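You operate a simulated robot arm through the tools that you are given. There is no shell and no other tool.

You are at the controls of a simulated robot arm. One attempt, no reset.

JOB
Put things in order on the top of the window bench. At the end: the red spool from the top of the window bench stands on top of the brown zip box (marked "ZIPS"); the black weight from the top of the window bench stands on top of the white stand; the green olive spool stands where the brown grease brush stood; the brown grease brush stands where the red spool stood; whatever was shut is shut again. Leave all else as you found it, and nothing knocked over.

Only the result counts: the job must be done as asked and must still hold three seconds after the hand-in. Knocking over, shifting, dropping, spilling or breaking anything else fails it.

ROBOT AND FRAMES
A 6-joint arm with a two-finger parallel gripper, fixed in place. Base frame: the origin is at the foot of the arm, x ahead of it, y to its left, z up; the work surface is at about z = 0. Readings come in mm, degrees, newtons and seconds.
With the tool pointing down near the work surface it reaches from about 140 to 580 mm from the base axis. Its first joint turns from -66.0 to 66.0 degrees. Payload 2.1 kg.
The tool frame sits at the grasp point between the pads (the TCP): z along the fingers, y along the line on which they close. The tips reach 30 mm beyond it. The gripper opens to 94 mm. The fingers are 28 mm wide and 10 mm thick; the gripper's body (50 by 96 mm) begins 55 mm behind the TCP.
Orientation is that of the tool frame in the base frame, as a unit quaternion [x, y, z, w]. With the fingers straight down and closing along the base's y, the tool's x points along the base's -x, its y along +y and its z along -z.

CONTROLS
- The arm moves only by the tool drive_tool. Its argument "rows" is a list of rows, each a list of 7 numbers: the shift along the tool's x, y, z in mm, then the turn, a rotation vector about the tool's x, y, z in degrees, then the finger opening in mm, from 0 to 94. In form: [[x, y, z, rx, ry, rz, claw], ...]. A call has 1 to 20 rows; each row shifts and turns the commanded pose from where the row before left it, along the tool's axes as they then stand. Rows are played at 5 a second. More than 50 mm and 8.6 degrees between two rows, or a gripper value outside its range, and nothing of the call is played. A pose out of reach is approached as far as the arm can. The call stops where the force on the tool passes 40 N (or 10 N more than at its start, if that is more) or the arm is blocked; 0.2 s more then pass. Each finger travels about 72 mm/s and halts on what it meets, pressing with about 39 N; the grip force reading is that of the motor and also rises with nothing between the fingers. The clock runs only during rows and for 0.2 s after the last one: add rows that do not move to give the fingers time. The reply holds the time, the measured pose of the TCP, the force on the tool along the base axes, the opening and the grip force, in the units named above and with some noise, with the torque about the TCP (base axes, N m) and any sound that the robot's microphone picked up, and new pictures: "pictures" is both (left out), scene, wrist or none.
- Cameras (640 x 400 px; columns grow to the right, rows downward): "scene" is fixed at [73.9, -369.2, 506]; the picture's right is [0.70, -0.72, 0.00], its down [-0.28, -0.27, -0.92] and it looks along [0.66, 0.64, -0.39] (base axes); focal length 263 px, centre (320, 200). "wrist" rides on the gripper at [76, 14, -103] in the tool frame; the picture's right is [-0.18, 0.98, 0.00], its down [-0.75, -0.14, -0.64] and it looks along [-0.63, -0.12, 0.77] (tool axes); focal length 243 px, centre (320, 200). There is no depth. A picture from a camera that has moved, and an enlarged one, comes with that camera's place and axes in the base frame and with its lens. The place of the scene camera against the robot may be out by one fixed shift of up to 12 mm in any direction.
- close_up(camera, box): a new picture of the part [left, top, right, bottom] of that camera's present view, enlarged. It takes no simulated time.
- hand_in(): hands the job in; it is judged then, once.

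Places have to be worked out from the pictures, the camera data and where the tool is seen. Open the gripper and draw the arm clear of the work before you hand the job in, unless the task says otherwise.

The tools are called as name(argument=value, ...) on one line, values as JSON. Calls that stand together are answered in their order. drive_tool: Moves the arm, as the interface text tells. Its arguments: {"type":"object","properties":{"rows":{"type":"array","items":{"type":"array","items":{"type":"number"}}},"pictures":{"type":"string","enum":["both","scene","wrist","none"]}},"required":["rows"]} The other tools are called the same way: close_up (camera, box) takes an enlarged picture of a part of a camera's view; hand_in () hands the job in.

At the start:

```text
t: 0.0
position: [278.9, -57.5, 376.8]
tool_rot: [0.0, 1.0, 0.001, 0.002]
ft_force: [0.3, -0.2, -0.3]
torque: [0.01, 0.05, 0.0]
finger_gap: 94.1
grip_force: 0.0
```

scene: 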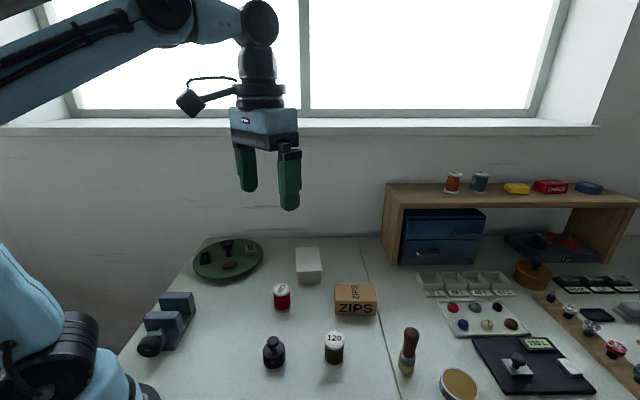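
wrist: 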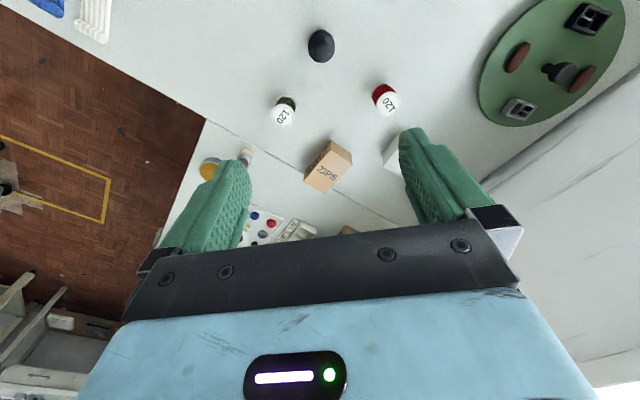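

I see the bench with the red spool, black weight, olive spool, brush, ZIPS box and white stand. I'll take enlarged views first to localise them.

close_up(camera="scene", box=[240, 230, 440, 400])

close_up(camera="scene", box=[380, 160, 640, 400])

close_up(camera="wrist", box=[200, 0, 440, 250])

close_up(camera="scene", box=[120, 220, 320, 400])

```text
2.35 times, centred on (340, 315) of scene
camera zoom: at [73.9, -369.2, 506.0], right [0.7, -0.72, 0.0], down [-0.28, -0.27, -0.92], along [0.66, 0.64, -0.39], focal length 619 px, centre (273, -71)
```

zoom: 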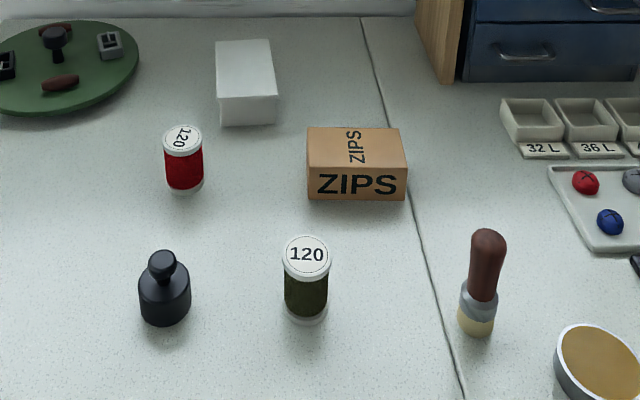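

```text
1.67 times, centred on (510, 280) of scene
camera zoom: at [73.9, -369.2, 506.0], right [0.7, -0.72, 0.0], down [-0.28, -0.27, -0.92], along [0.66, 0.64, -0.39], focal length 438 px, centre (3, 67)
```

zoom: 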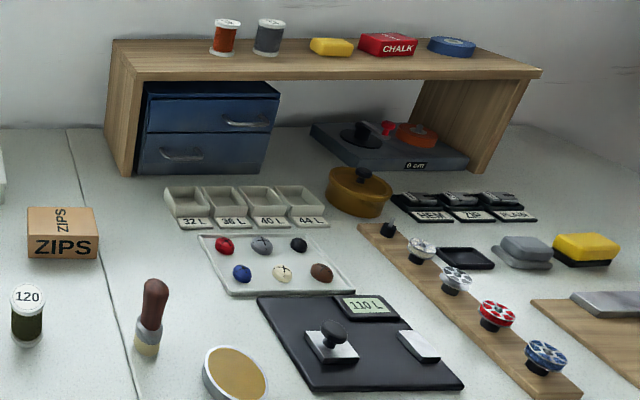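

```text
1.60 times, centred on (320, 125) of wrist
camera zoom: at [202.1, -44.6, 479.3], right [0.18, 0.98, 0.0], down [0.75, -0.14, 0.64], along [0.63, -0.12, -0.77], focal length 388 px, centre (320, 320)
```

zoom: 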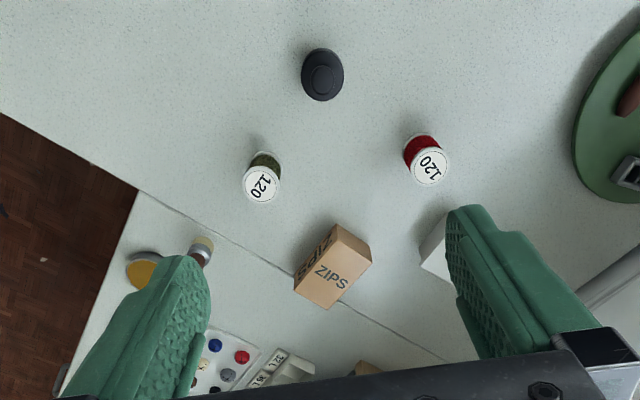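

```text
2.22 times, centred on (220, 310) of scene
camera zoom: at [73.9, -369.2, 506.0], right [0.7, -0.72, 0.0], down [-0.28, -0.27, -0.92], along [0.66, 0.64, -0.39], focal length 585 px, centre (542, -44)
```

zoom: 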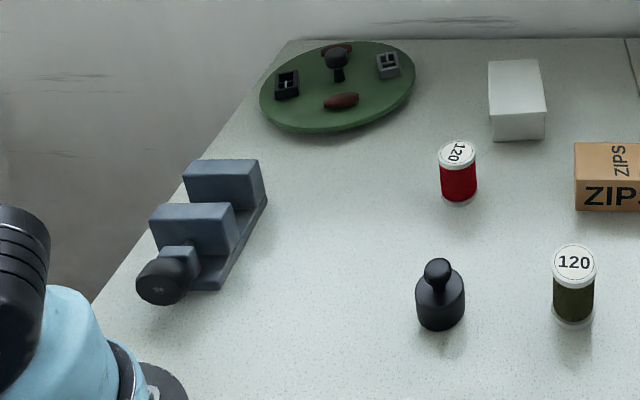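

The wrist picture puts the red spool near (362, 45), olive near (347, -140), weight near (262, -54) and brush near (439, -250). I'll go to above the red spool for a closer look, staying high.

drive_tool(rows=[[-13.8, 17.1, 29.5, 0, 0, 0, 94], [-13.8, 17.1, 29.5, 0, 0, 0, 94], [-13.8, 17.1, 29.5, 0, 0, 0, 94], [-13.8, 17.1, 29.5, 0, 0, 0, 94], [-13.8, 17.1, 29.5, 0, 0, 0, 94], [-13.8, 17.1, 29.5, 0, 0, 0, 94], [0, 0, 0, 0, 0, 0, 94]])

```text
t: 1.6
position: [360.9, 43.5, 200.1]
tool_rot: [0.0, 1.0, 0.0, 0.0]
ft_force: [-0.2, -0.2, 1.3]
torque: [0.0, 0.01, -0.02]
finger_gap: 94.0
grip_force: 0.0
camera wrist: at [283.9, 57.6, 301.3], right [0.18, 0.98, 0.0], down [0.75, -0.14, 0.64], along [0.63, -0.12, -0.77], focal length 243 px, centre (320, 200)
```

scene: 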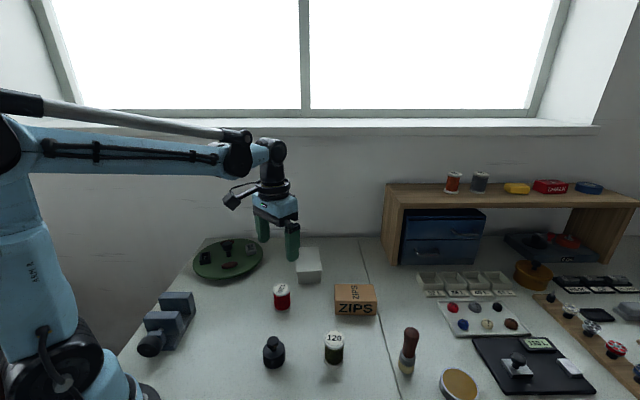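
wrist: 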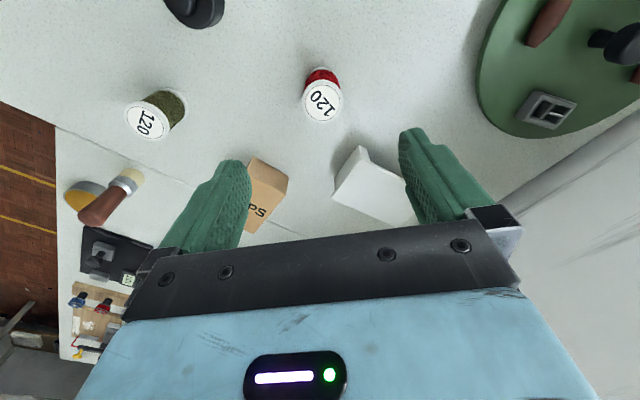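

Now above the red spool; I'll enlarge the wrist view to read off centres precisely.

close_up(camera="wrist", box=[240, 40, 420, 240])

close_up(camera="wrist", box=[60, 60, 260, 240])

close_up(camera="scene", box=[250, 220, 400, 330])

```text
2.00 times, centred on (330, 140) of wrist
camera zoom: at [283.9, 57.6, 301.3], right [0.18, 0.98, 0.0], down [0.75, -0.14, 0.64], along [0.63, -0.12, -0.77], focal length 485 px, centre (300, 320)
```

zoom: 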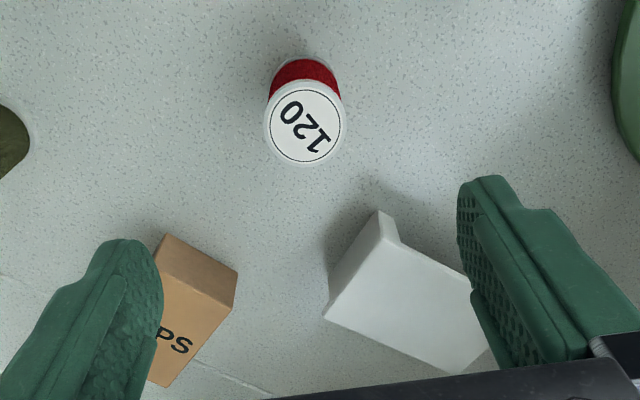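

```text
2.22 times, centred on (160, 150) of wrist
camera zoom: at [283.9, 57.6, 301.3], right [0.18, 0.98, 0.0], down [0.75, -0.14, 0.64], along [0.63, -0.12, -0.77], focal length 539 px, centre (676, 311)
```

zoom: 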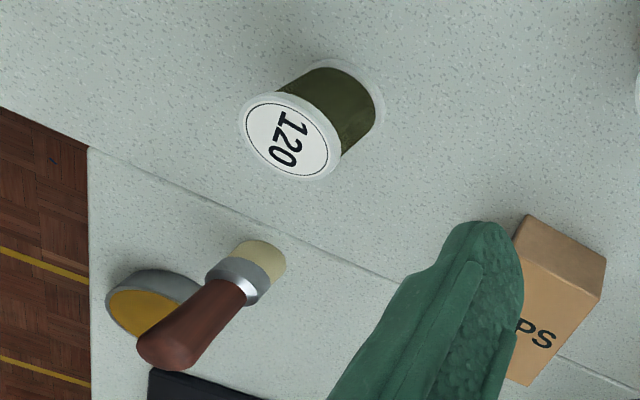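

```text
3.64 times, centred on (325, 275) of scene
camera zoom: at [73.9, -369.2, 506.0], right [0.7, -0.72, 0.0], down [-0.28, -0.27, -0.92], along [0.66, 0.64, -0.39], focal length 957 px, centre (302, -73)
```

zoom: 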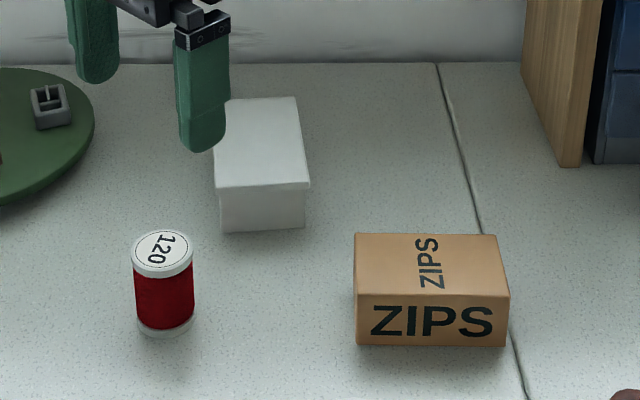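

The red spool appears about 40 mm across and ~55 mm tall, centred near (363, 45). I'll lower to z≈110 over it and re-check.

drive_tool(rows=[[-1, 0.8, 30, 0, 0, 0, 94], [-1, 0.7, 30, 0, 0, 0, 94], [0, 0, 28, 0, 0, 0, 94], [0, 0, 0, 0, 0, 0, 94]], pictures="wrist")

close_up(camera="wrist", box=[230, 40, 410, 220])

close_up(camera="scene", box=[230, 210, 350, 330])

```text
t: 2.6
position: [361.6, 43.6, 112.8]
tool_rot: [0.0, 1.0, 0.0, 0.001]
ft_force: [-1.2, -0.3, 0.1]
torque: [-0.01, -0.03, -0.03]
finger_gap: 93.8
grip_force: 0.0
camera wrist: at [285.0, 57.4, 214.8], right [0.18, 0.98, 0.0], down [0.75, -0.14, 0.64], along [0.63, -0.12, -0.77], focal length 243 px, centre (320, 200)
```

wrist: 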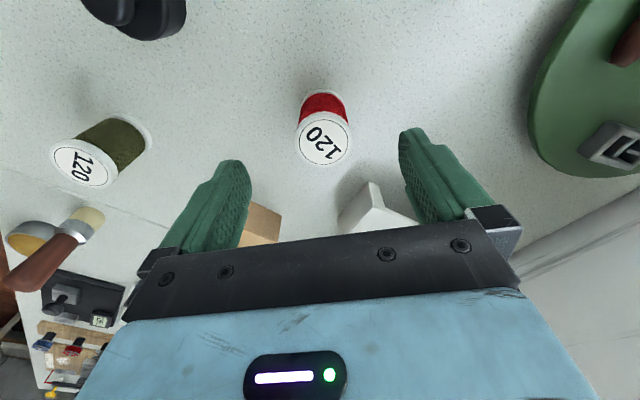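

```text
2.22 times, centred on (320, 130) of wrist
camera zoom: at [285.0, 57.4, 214.8], right [0.18, 0.98, 0.0], down [0.75, -0.14, 0.64], along [0.63, -0.12, -0.77], focal length 539 px, centre (320, 356)
```

zoom: 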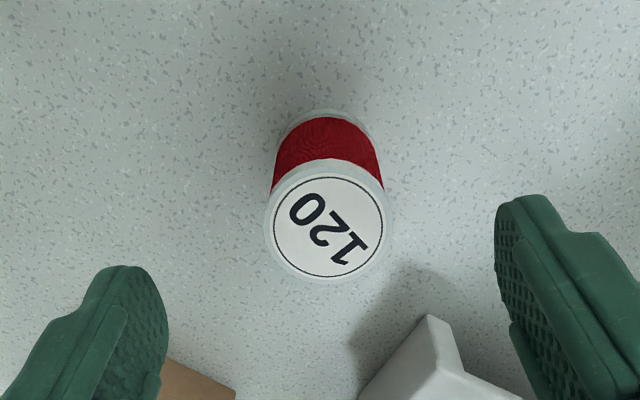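

```text
3.33 times, centred on (290, 270) of scene
camera zoom: at [73.9, -369.2, 506.0], right [0.7, -0.72, 0.0], down [-0.28, -0.27, -0.92], along [0.66, 0.64, -0.39], focal length 877 px, centre (420, -33)
```

zoom: 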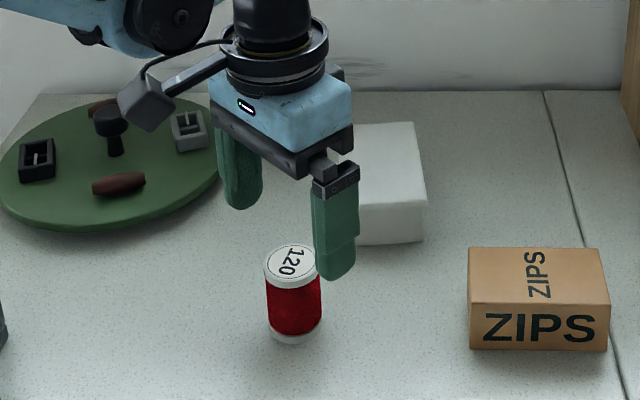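

The spool's centre reads (363, 45) with top at ~57 mm. Descending straight to TCP z≈36 with the fingers open around it.

drive_tool(rows=[[-1, 1, 20, 0, 0, 0, 94], [0, 0, 20, 0, 0, 0, 94], [0, 0, 20, 0, 0, 0, 94], [0, 0, 16, 0, 0, 0, 94], [0, 0, 0, 0, 0, 0, 94], [0, 0, 0, 0, 0, 0, 94]])

close_up(camera="wrist", box=[230, 80, 410, 260])

close_up(camera="scene", box=[230, 210, 350, 330])

```text
t: 4.0
position: [364.9, 45.3, 36.1]
tool_rot: [0.001, 1.0, 0.0, 0.001]
ft_force: [-0.7, -0.4, 0.7]
torque: [-0.01, 0.03, -0.01]
finger_gap: 94.0
grip_force: 0.0
camera wrist: at [288.9, 59.3, 138.0], right [0.18, 0.98, 0.0], down [0.75, -0.14, 0.64], along [0.63, -0.12, -0.77], focal length 243 px, centre (320, 200)
```

scene: 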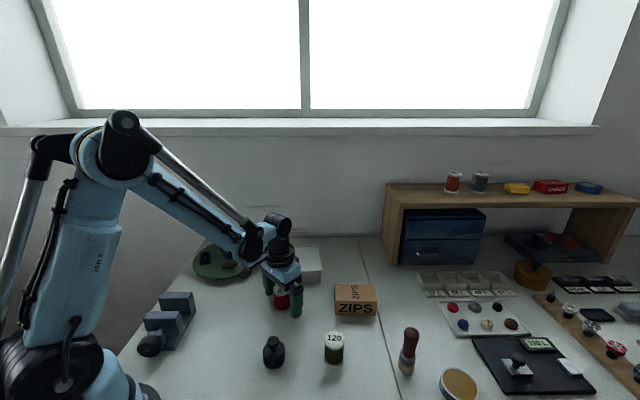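
wrist: 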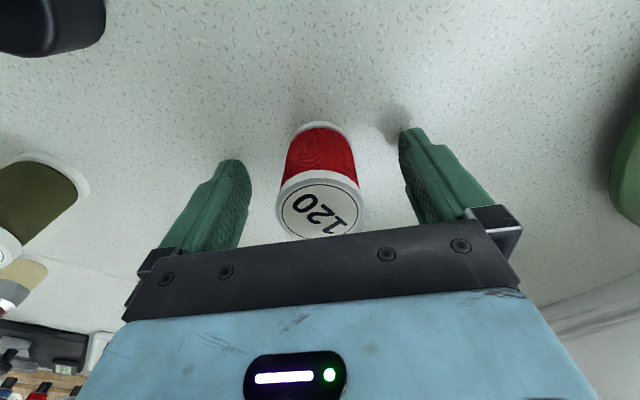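

```text
2.22 times, centred on (320, 170) of wrist
camera zoom: at [288.9, 59.3, 138.0], right [0.18, 0.98, 0.0], down [0.75, -0.14, 0.64], along [0.63, -0.12, -0.77], focal length 539 px, centre (320, 267)
```

zoom: 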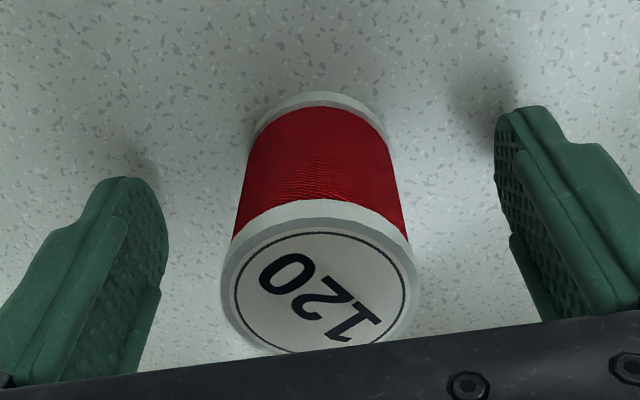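

```text
3.33 times, centred on (290, 270) of scene
camera zoom: at [73.9, -369.2, 506.0], right [0.7, -0.72, 0.0], down [-0.28, -0.27, -0.92], along [0.66, 0.64, -0.39], focal length 877 px, centre (420, -33)
```

zoom: 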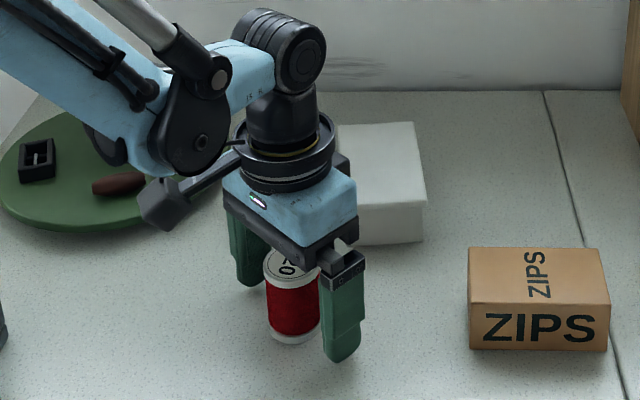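

The tips are at z≈6 either side of the spool, which sits at (363, 45.2). Closing the fingers on it.

drive_tool(rows=[[0, 0, 0, 0, 0, 0, 60], [0, 0, 0, 0, 0, 0, 44], [0, 0, 0, 0, 0, 0, 30], [0, 0, 0, 0, 0, 0, 30], [0, 0, 0, 0, 0, 0, 30]])

close_up(camera="wrist", box=[230, 80, 410, 260])

```text
t: 5.2
position: [365.6, 46.6, 35.8]
tool_rot: [0.0, 1.0, 0.001, 0.001]
ft_force: [-0.2, 0.4, 0.5]
torque: [0.03, 0.01, -0.04]
finger_gap: 40.4
grip_force: 38.6
camera wrist: at [288.9, 59.3, 138.1], right [0.18, 0.98, 0.0], down [0.75, -0.14, 0.64], along [0.63, -0.12, -0.77], focal length 243 px, centre (320, 200)
```

scene: 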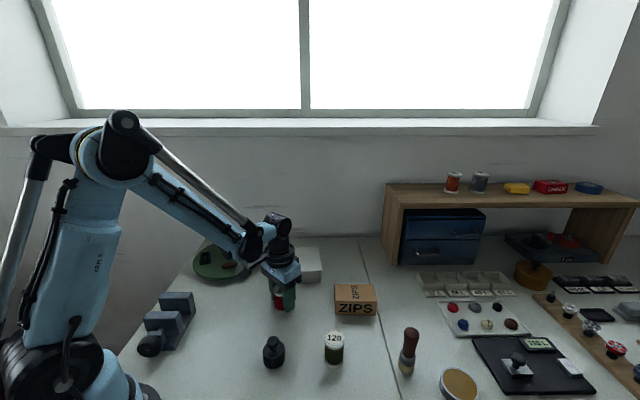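
wrist: 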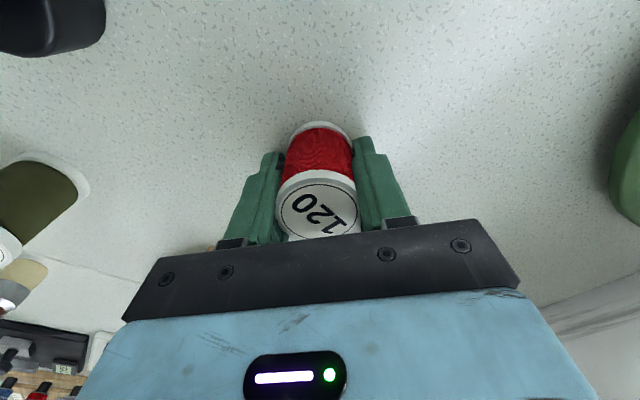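

```text
2.22 times, centred on (320, 170) of wrist
camera zoom: at [288.9, 59.3, 138.1], right [0.18, 0.98, 0.0], down [0.75, -0.14, 0.64], along [0.63, -0.12, -0.77], focal length 539 px, centre (320, 267)
```

zoom: 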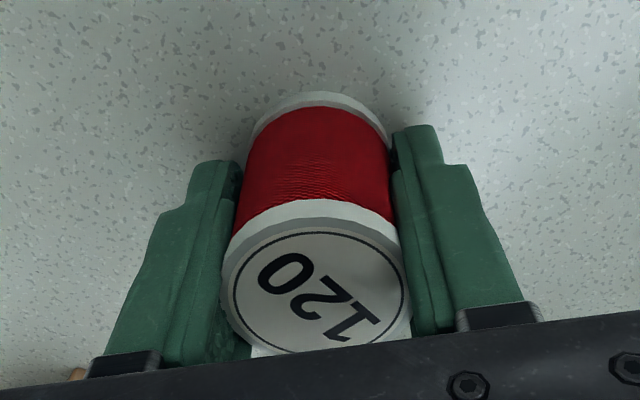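

The spool is held (gap 40.4 mm), offset about −2 mm in x from the TCP. Lifting straight up, then moving high toward the ZIPS box to measure it.

drive_tool(rows=[[0, 0, -10, 0, 0, 0, 30], [0, 0, -25, 0, 0, 0, 30], [0, 0, -35, 0, 0, 0, 30], [0, 0, -35, 0, 0, 0, 30], [0, 0, -35, 0, 0, 0, 30], [0, 0, -35, 0, 0, 0, 30], [-20, -15, -20, 0, 0, 0, 30], [-25, -18, -10, 0, 0, 0, 30], [-25, -18, 0, 0, 0, 0, 30], [-25, -18, 0, 0, 0, 0, 30], [-25, -18, 0, 0, 0, 0, 30], [-15, -13, 0, 0, 0, 0, 30], [0, 0, 0, 0, 0, 0, 30], [0, 0, 0, 0, 0, 0, 30]])

close_up(camera="wrist", box=[210, 0, 410, 180])

close_up(camera="wrist", box=[0, 0, 240, 240])

```text
t: 8.2
position: [498.5, -54.3, 243.4]
tool_rot: [0.001, 1.0, 0.0, 0.001]
ft_force: [-0.1, 0.1, -0.5]
torque: [-0.02, 0.0, 0.0]
finger_gap: 39.8
grip_force: 39.1
camera wrist: at [421.8, -41.2, 344.4], right [0.18, 0.98, 0.0], down [0.75, -0.14, 0.64], along [0.63, -0.12, -0.77], focal length 243 px, centre (320, 200)
```

scene: 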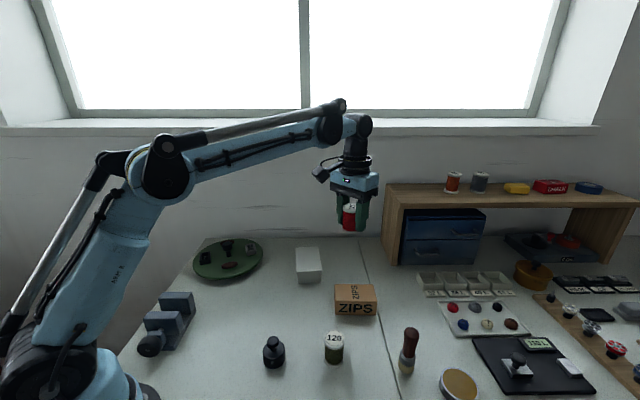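
wrist: 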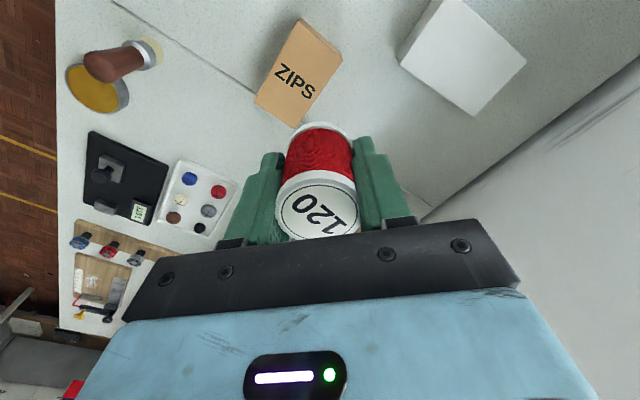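

```text
2.22 times, centred on (310, 90) of wrist
camera zoom: at [421.8, -41.2, 344.4], right [0.18, 0.98, 0.0], down [0.75, -0.14, 0.64], along [0.63, -0.12, -0.77], focal length 539 px, centre (342, 444)
```

zoom: 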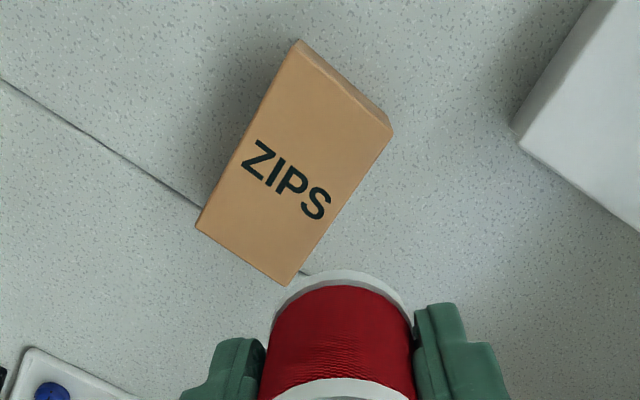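

```text
1.67 times, centred on (120, 120) of wrist
camera zoom: at [421.8, -41.2, 344.4], right [0.18, 0.98, 0.0], down [0.75, -0.14, 0.64], along [0.63, -0.12, -0.77], focal length 404 px, centre (653, 333)
```

zoom: 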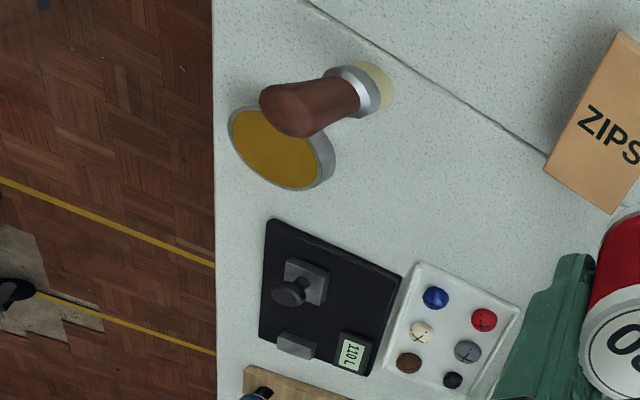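

The ZIPS box's top centre works out at (493, -82), height about 42 mm. Moving above it and lowering to leave the spool base ~13 mm above the lid.

drive_tool(rows=[[0.5, -4.5, 25, 0, 0, 0, 30], [0.5, -4.5, 25, 0, 0, 0, 30], [0.5, -4.5, 25, 0, 0, 0, 30], [0.5, -4.5, 25, 0, 0, 0, 30], [0.5, -4.5, 25, 0, 0, 0, 30], [0.5, -4.5, 26, 0, 0, 0, 30], [0, 0, 0, 0, 0, 0, 30], [0, 0, 0, 0, 0, 0, 30]])

close_up(camera="wrist", box=[220, 80, 420, 240])

close_up(camera="scene", box=[300, 220, 420, 330])

```text
t: 10.0
position: [496.1, -81.6, 91.9]
tool_rot: [0.0, 1.0, 0.0, 0.001]
ft_force: [-0.6, -0.2, -0.6]
torque: [0.03, 0.0, 0.02]
finger_gap: 40.4
grip_force: 38.3
camera wrist: at [419.6, -69.0, 193.3], right [0.18, 0.98, 0.0], down [0.75, -0.14, 0.64], along [0.63, -0.12, -0.77], focal length 243 px, centre (320, 200)
```

scene: 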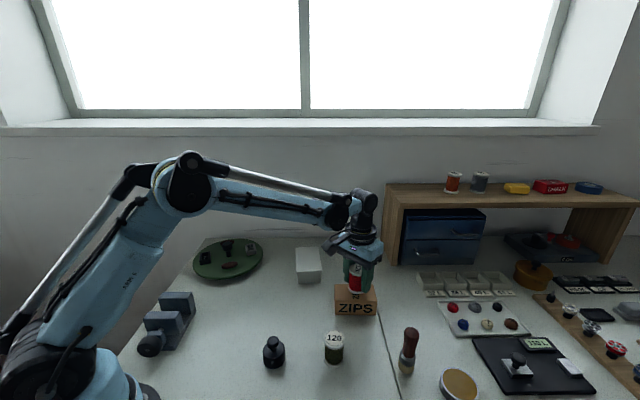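
wrist: 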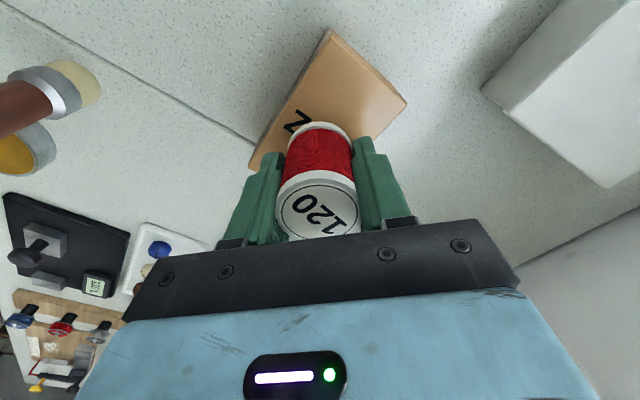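

```text
2.50 times, centred on (320, 160) of wrist
camera zoom: at [419.6, -69.0, 193.3], right [0.18, 0.98, 0.0], down [0.75, -0.14, 0.64], along [0.63, -0.12, -0.77], focal length 606 px, centre (320, 300)
```

zoom: 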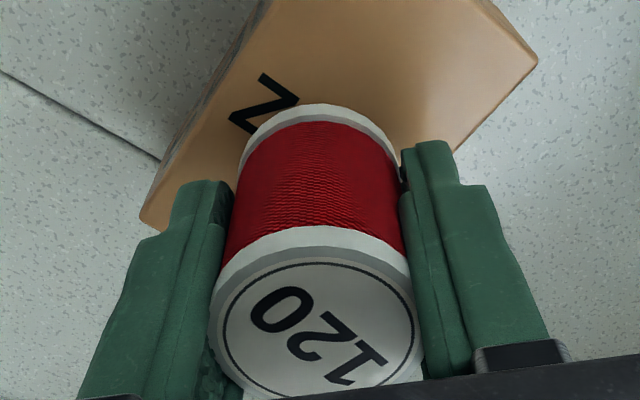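

```text
3.64 times, centred on (360, 275) of scene
camera zoom: at [73.9, -369.2, 506.0], right [0.7, -0.72, 0.0], down [-0.28, -0.27, -0.92], along [0.66, 0.64, -0.39], focal length 957 px, centre (174, -73)
```

zoom: 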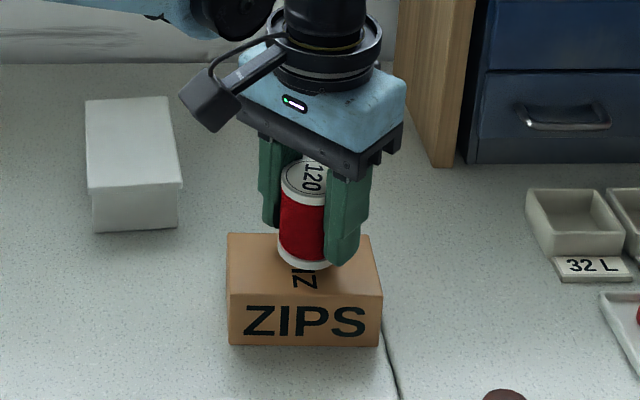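

The spool hangs above the box lid, level and close to the middle. Lowering gently with a small −2 mm x correction, watching the force.

drive_tool(rows=[[2, 0, 3, 0, 0, 0, 30], [0, 0, 4, 0, 0, 0, 30], [0, 0, 3, 0, 0, 0, 30], [0, 0, 0, 0, 0, 0, 30], [0, 0, 0, 0, 0, 0, 30]], pictures="none")

close_up(camera="scene", box=[320, 250, 390, 320])

```text
t: 11.2
position: [494.9, -79.6, 82.6]
tool_rot: [-0.001, 1.0, 0.001, 0.001]
ft_force: [-0.3, -0.1, -0.5]
torque: [-0.03, -0.01, -0.01]
finger_gap: 40.1
grip_force: 38.8
```

```text
5.71 times, centred on (355, 285) of scene
camera zoom: at [73.9, -369.2, 506.0], right [0.7, -0.72, 0.0], down [-0.28, -0.27, -0.92], along [0.66, 0.64, -0.39], focal length 1504 px, centre (120, -286)
```

zoom: 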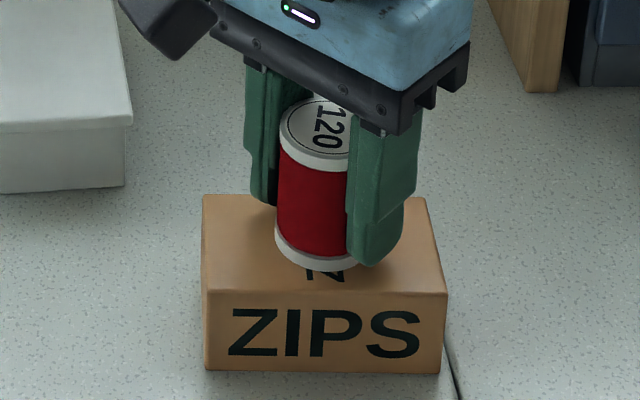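

No contact yet at z≈82. Lowering in small steps and checking the force each time.

drive_tool(rows=[[0, 0, 1.5, 0, 0, 0, 30], [0, 0, 1.5, 0, 0, 0, 30], [0, 0, 0, 0, 0, 0, 30]], pictures="none")

close_up(camera="scene", box=[320, 250, 390, 320])

```text
t: 11.8
position: [495.6, -80.1, 81.8]
tool_rot: [0.0, 1.0, 0.001, 0.001]
ft_force: [-0.3, 0.6, 10.4]
torque: [-0.02, -0.05, 0.0]
finger_gap: 40.0
grip_force: 38.7
stopped in row 2: the force on the tool passed its limit at 43 N (the readings are from after the stop); the commanded pose is now the measured one
```

```text
5.71 times, centred on (355, 285) of scene
camera zoom: at [73.8, -369.2, 506.0], right [0.7, -0.72, 0.0], down [-0.28, -0.27, -0.92], along [0.66, 0.64, -0.39], focal length 1504 px, centre (120, -286)
```

zoom: 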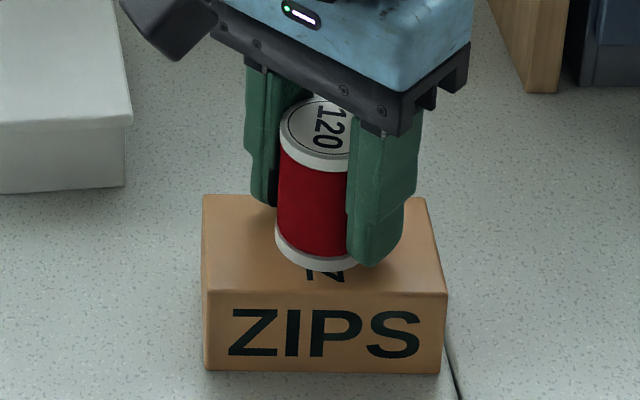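

Contact with the lid at z≈81 with about 10 N remaining. Opening the fingers, then rising straight up.

drive_tool(rows=[[0, 0, 0, 0, 0, 0, 46], [0, 0, 0, 0, 0, 0, 60], [0, 0, 0, 0, 0, 0, 76], [0, 0, 0, 0, 0, 0, 76], [0, 0, -10, 0, 0, 0, 76], [0, 0, -20, 0, 0, 0, 76], [0, 0, -30, 0, 0, 0, 76], [0, 0, -30, 0, 0, 0, 76], [0, 0, -30, 0, 0, 0, 76], [0, 0, 0, 0, 0, 0, 76]])

close_up(camera="scene", box=[320, 230, 410, 320])

close_up(camera="wrist", box=[220, 30, 420, 230])

```text
t: 14.0
position: [495.5, -79.6, 202.0]
tool_rot: [0.0, 1.0, 0.001, 0.001]
ft_force: [0.3, -0.6, -0.5]
torque: [0.01, 0.0, 0.0]
finger_gap: 75.8
grip_force: 0.2
camera wrist: at [418.6, -66.7, 304.4], right [0.18, 0.98, 0.0], down [0.75, -0.14, 0.64], along [0.63, -0.12, -0.77], focal length 243 px, centre (320, 200)
```

scene: 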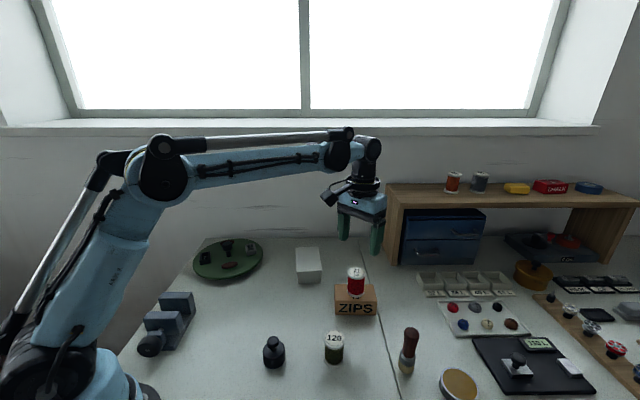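
wrist: 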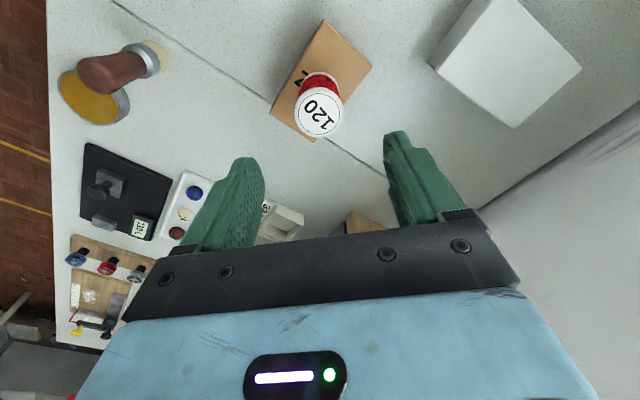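

```text
4.44 times, centred on (365, 275) of scene
camera zoom: at [73.9, -369.2, 506.0], right [0.7, -0.72, 0.0], down [-0.28, -0.27, -0.92], along [0.66, 0.64, -0.39], focal length 1169 px, centre (120, -133)
```

zoom: 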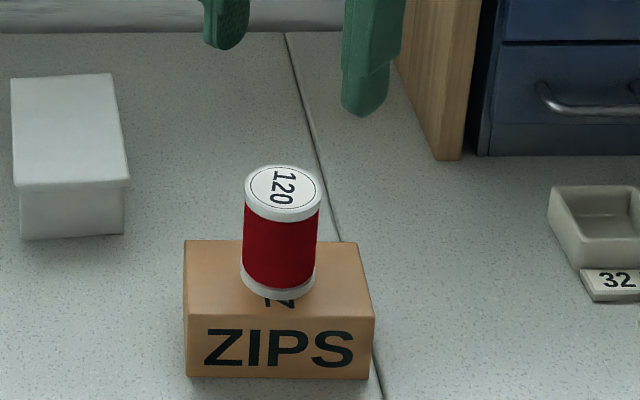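

```text
2.00 times, centred on (320, 130) of wrist
camera zoom: at [418.6, -66.7, 304.4], right [0.18, 0.98, 0.0], down [0.75, -0.14, 0.64], along [0.63, -0.12, -0.77], focal length 485 px, centre (320, 340)
```

zoom: 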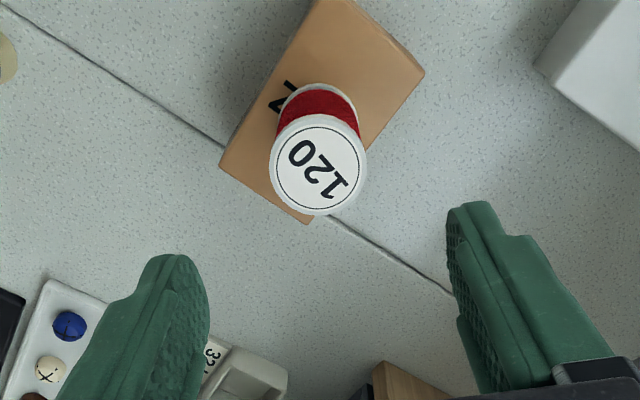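

The red spool stands on the ZIPS box. Next the brush near (435, -254): moving over it at z≈230 for a better fix.

drive_tool(rows=[[9.2, -28.4, -4.7, 0, 0, 0, 76], [9.2, -28.4, -4.7, 0, 0, 0, 76], [9.2, -28.4, -4.7, 0, 0, 0, 76], [9.2, -28.4, -4.7, 0, 0, 0, 76], [9.2, -28.4, -4.7, 0, 0, 0, 76], [9.2, -28.4, -4.7, 0, 0, 0, 76], [0, 0, 0, 0, 0, 0, 76], [0, 0, 0, 0, 0, 0, 76]])

close_up(camera="wrist", box=[240, 40, 420, 220])

close_up(camera="scene", box=[360, 310, 490, 400])

```text
t: 15.8
position: [440.4, -254.0, 232.9]
tool_rot: [0.0, 1.0, 0.001, 0.002]
ft_force: [0.1, 0.4, -0.6]
torque: [0.0, 0.0, 0.05]
finger_gap: 76.1
grip_force: 0.0
camera wrist: at [364.0, -240.2, 334.0], right [0.18, 0.98, 0.0], down [0.75, -0.14, 0.64], along [0.63, -0.12, -0.77], focal length 243 px, centre (320, 200)
```

scene: 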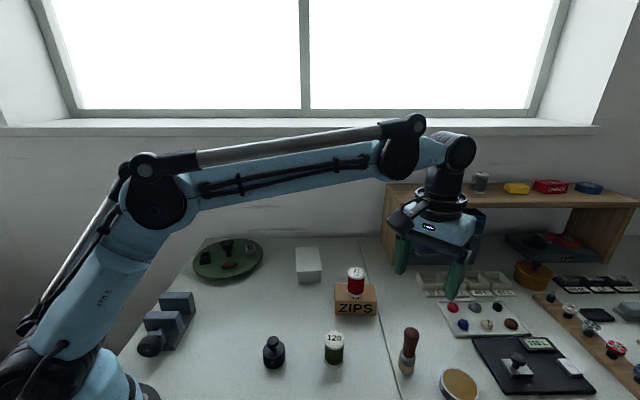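
wrist: 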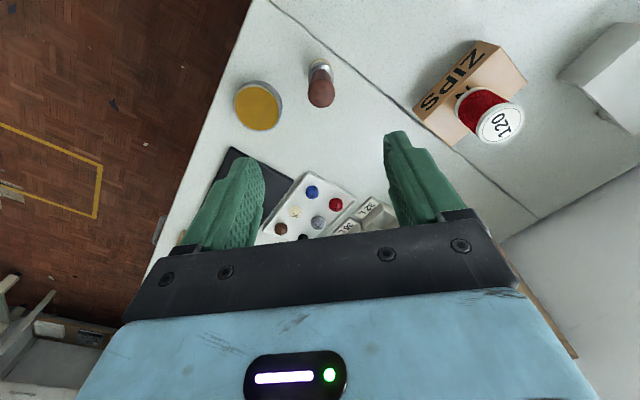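

```text
2.22 times, centred on (330, 130) of wrist
camera zoom: at [364.0, -240.2, 334.0], right [0.18, 0.98, 0.0], down [0.75, -0.14, 0.64], along [0.63, -0.12, -0.77], focal length 539 px, centre (298, 356)
```

zoom: 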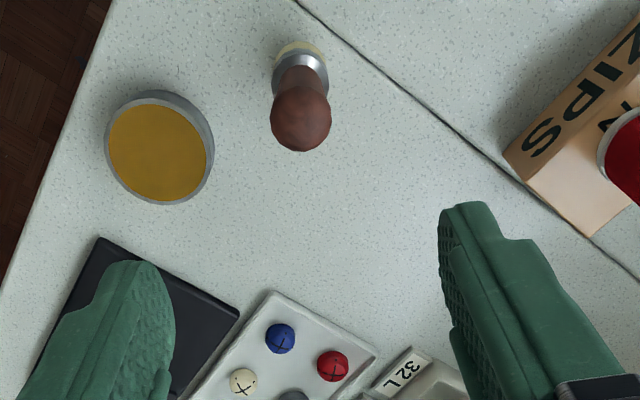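

```text
4.44 times, centred on (425, 355) of scene
camera zoom: at [73.9, -369.2, 506.0], right [0.7, -0.72, 0.0], down [-0.28, -0.27, -0.92], along [0.66, 0.64, -0.39], focal length 1169 px, centre (-147, -489)
```

zoom: 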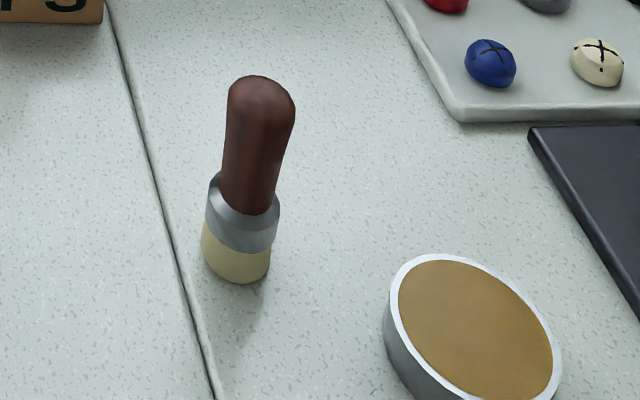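

The brush axis reads about (435, -252), handle ~27 mm wide at top. Lowering to z≈140 around it with the fingers open to check alignment.

drive_tool(rows=[[1, 0.5, 23, 0, 0, 0, 76], [1, 0.5, 23, 0, 0, 0, 76], [1, 0.5, 23, 0, 0, 0, 76], [0, 0.5, 23, 0, 0, 0, 76], [0, 0, 0, 0, 0, 0, 76], [0, 0, 0, 0, 0, 0, 76]])

close_up(camera="wrist", box=[230, 40, 410, 220])

close_up(camera="scene", box=[360, 270, 490, 390])

```text
t: 17.2
position: [435.3, -249.9, 136.4]
tool_rot: [0.0, 1.0, 0.001, 0.001]
ft_force: [0.8, 0.4, 0.3]
torque: [-0.03, 0.0, -0.02]
finger_gap: 75.9
grip_force: 0.1
camera wrist: at [358.8, -236.9, 238.5], right [0.18, 0.98, 0.0], down [0.75, -0.14, 0.64], along [0.63, -0.12, -0.77], focal length 243 px, centre (320, 200)
```

scene: 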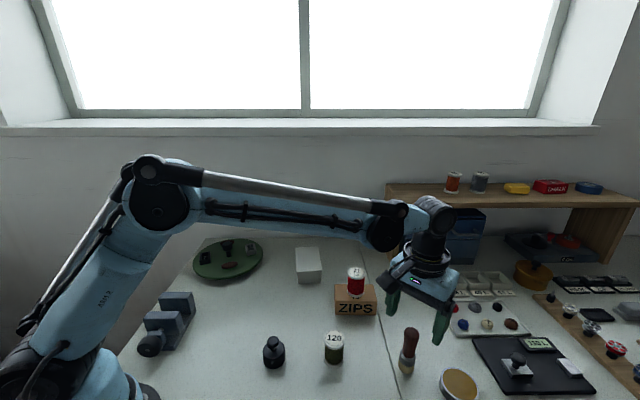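
wrist: 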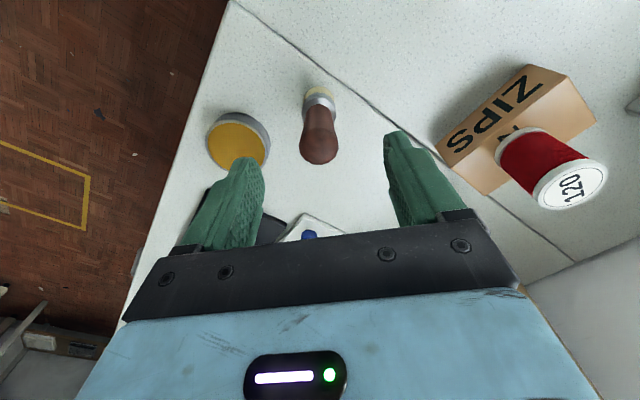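

```text
2.22 times, centred on (320, 130) of wrist
camera zoom: at [358.8, -236.9, 238.5], right [0.18, 0.98, 0.0], down [0.75, -0.14, 0.64], along [0.63, -0.12, -0.77], focal length 539 px, centre (320, 356)
```

zoom: 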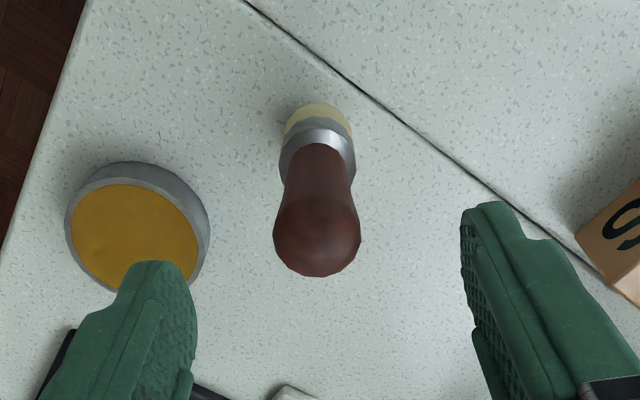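

```text
3.33 times, centred on (425, 330) of scene
camera zoom: at [73.9, -369.2, 506.0], right [0.7, -0.72, 0.0], down [-0.28, -0.27, -0.92], along [0.66, 0.64, -0.39], focal length 877 px, centre (-30, -233)
```

zoom: 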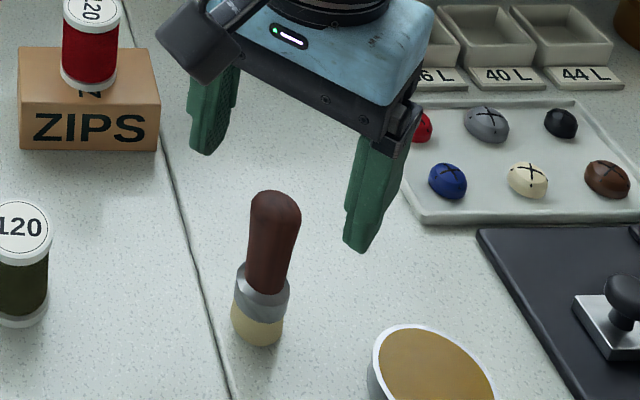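

Brush axis is (434.6, -251.8) and the tool is aligned to within a millimetre. Descending to TCP z≈60 so the pads span the ferrule and handle, body clear of the handle top.

drive_tool(rows=[[0, -0.5, 18, 0, 0, 0, 76], [0, -0.5, 18, 0, 0, 0, 76], [0, 0, 18, 0, 0, 0, 76], [0, 0, 12, 0, 0, 0, 76], [0, 0, 8, 0, 0, 0, 76], [0, 0, 0, 0, 0, 0, 76], [0, 0, 0, 0, 0, 0, 76]])

close_up(camera="wrist", box=[230, 80, 410, 260])

close_up(camera="scene", box=[360, 270, 490, 390])

```text
t: 18.8
position: [437.4, -251.4, 62.2]
tool_rot: [0.0, 1.0, 0.002, 0.001]
ft_force: [0.3, 0.6, 0.5]
torque: [0.02, -0.03, 0.01]
finger_gap: 76.0
grip_force: 0.0
camera wrist: at [360.1, -237.9, 163.2], right [0.18, 0.98, 0.0], down [0.75, -0.14, 0.64], along [0.63, -0.12, -0.77], focal length 243 px, centre (320, 200)
```

scene: 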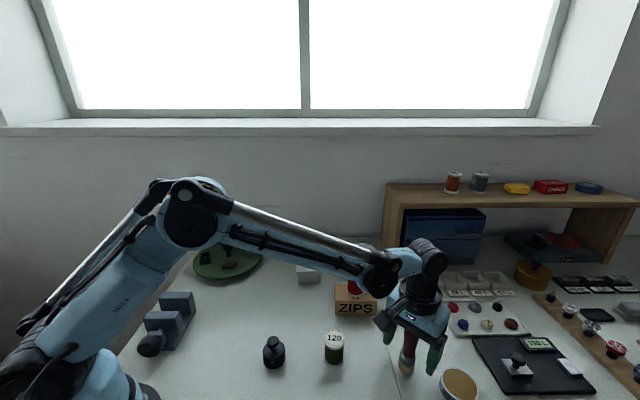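
wrist: 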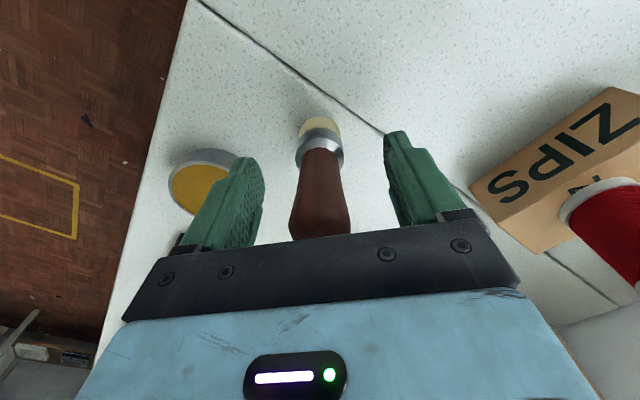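

```text
2.22 times, centred on (320, 170) of wrist
camera zoom: at [360.1, -237.9, 163.2], right [0.18, 0.98, 0.0], down [0.75, -0.14, 0.64], along [0.63, -0.12, -0.77], focal length 539 px, centre (320, 267)
```

zoom: 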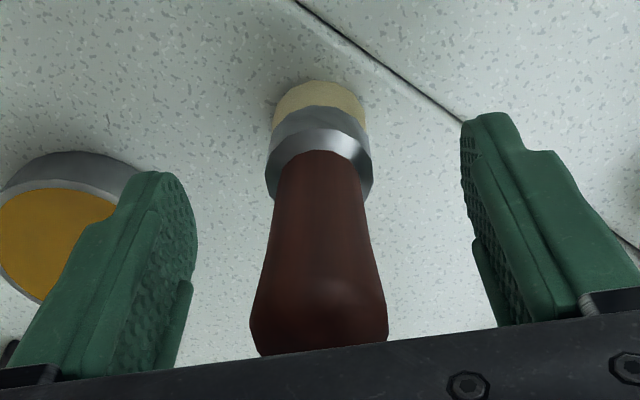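

```text
3.33 times, centred on (425, 330) of scene
camera zoom: at [73.9, -369.2, 506.0], right [0.7, -0.72, 0.0], down [-0.28, -0.27, -0.92], along [0.66, 0.64, -0.39], focal length 877 px, centre (-30, -233)
```

zoom: 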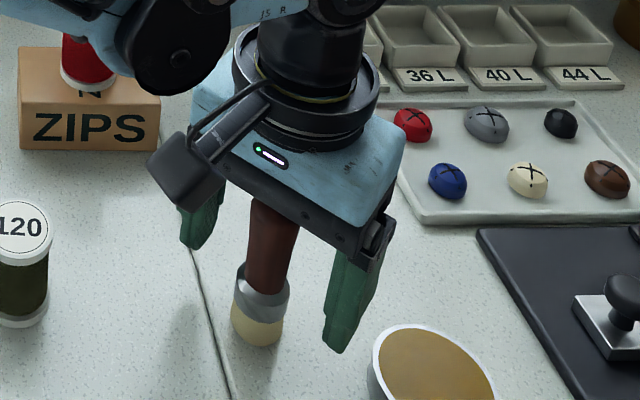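

Fingers straddle the brush evenly with clearance from the tin. Closing on it.

drive_tool(rows=[[0, 0, 0, 0, 0, 0, 50], [0, 0, 0, 0, 0, 0, 34], [0, 0, 0, 0, 0, 0, 18], [0, 0, 0, 0, 0, 0, 18], [0, 0, 0, 0, 0, 0, 18]])

close_up(camera="wrist", box=[230, 80, 410, 260])

close_up(camera="scene", box=[360, 270, 490, 390])

```text
t: 20.0
position: [437.4, -251.1, 61.9]
tool_rot: [-0.001, 1.0, 0.0, 0.001]
ft_force: [0.4, 0.2, -0.6]
torque: [0.02, -0.01, 0.0]
finger_gap: 28.8
grip_force: 39.1
camera wrist: at [360.1, -237.9, 163.2], right [0.18, 0.98, 0.0], down [0.75, -0.14, 0.64], along [0.63, -0.12, -0.77], focal length 243 px, centre (320, 200)
```

scene: 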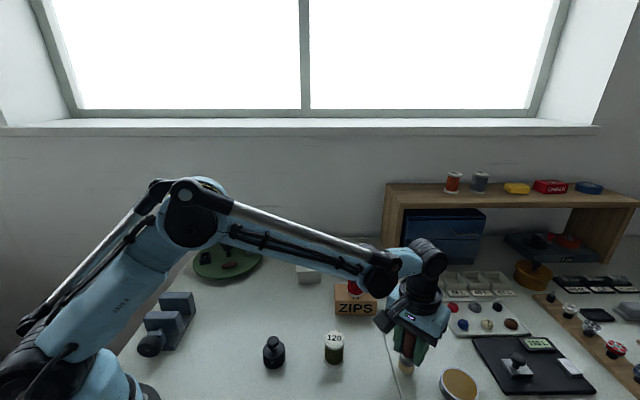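
wrist: 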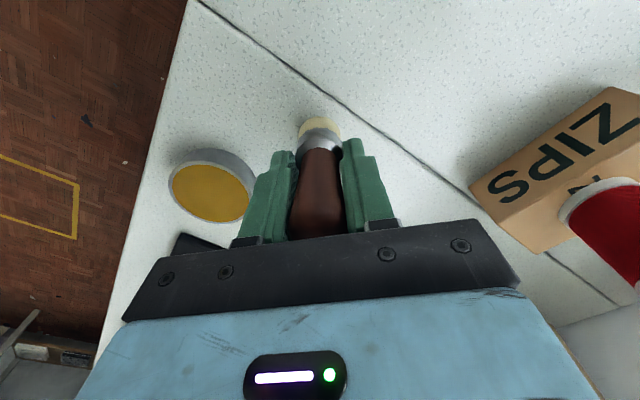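

```text
2.22 times, centred on (320, 170) of wrist
camera zoom: at [360.1, -237.9, 163.2], right [0.18, 0.98, 0.0], down [0.75, -0.14, 0.64], along [0.63, -0.12, -0.77], focal length 539 px, centre (320, 267)
```

zoom: 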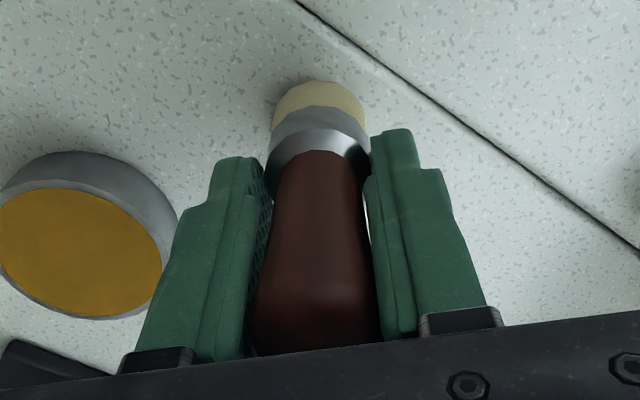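

```text
3.33 times, centred on (425, 330) of scene
camera zoom: at [73.9, -369.2, 506.0], right [0.7, -0.72, 0.0], down [-0.28, -0.27, -0.92], along [0.66, 0.64, -0.39], focal length 877 px, centre (-30, -233)
```

zoom: 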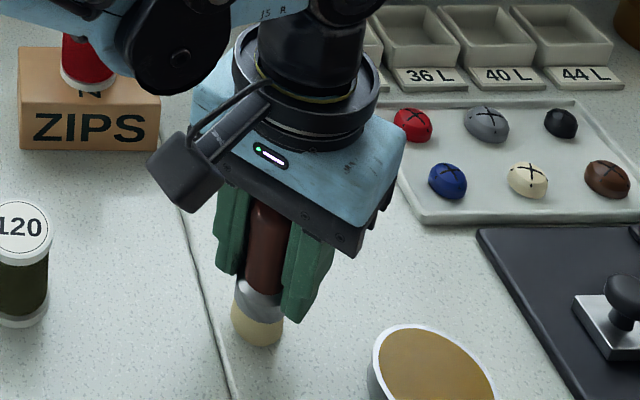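

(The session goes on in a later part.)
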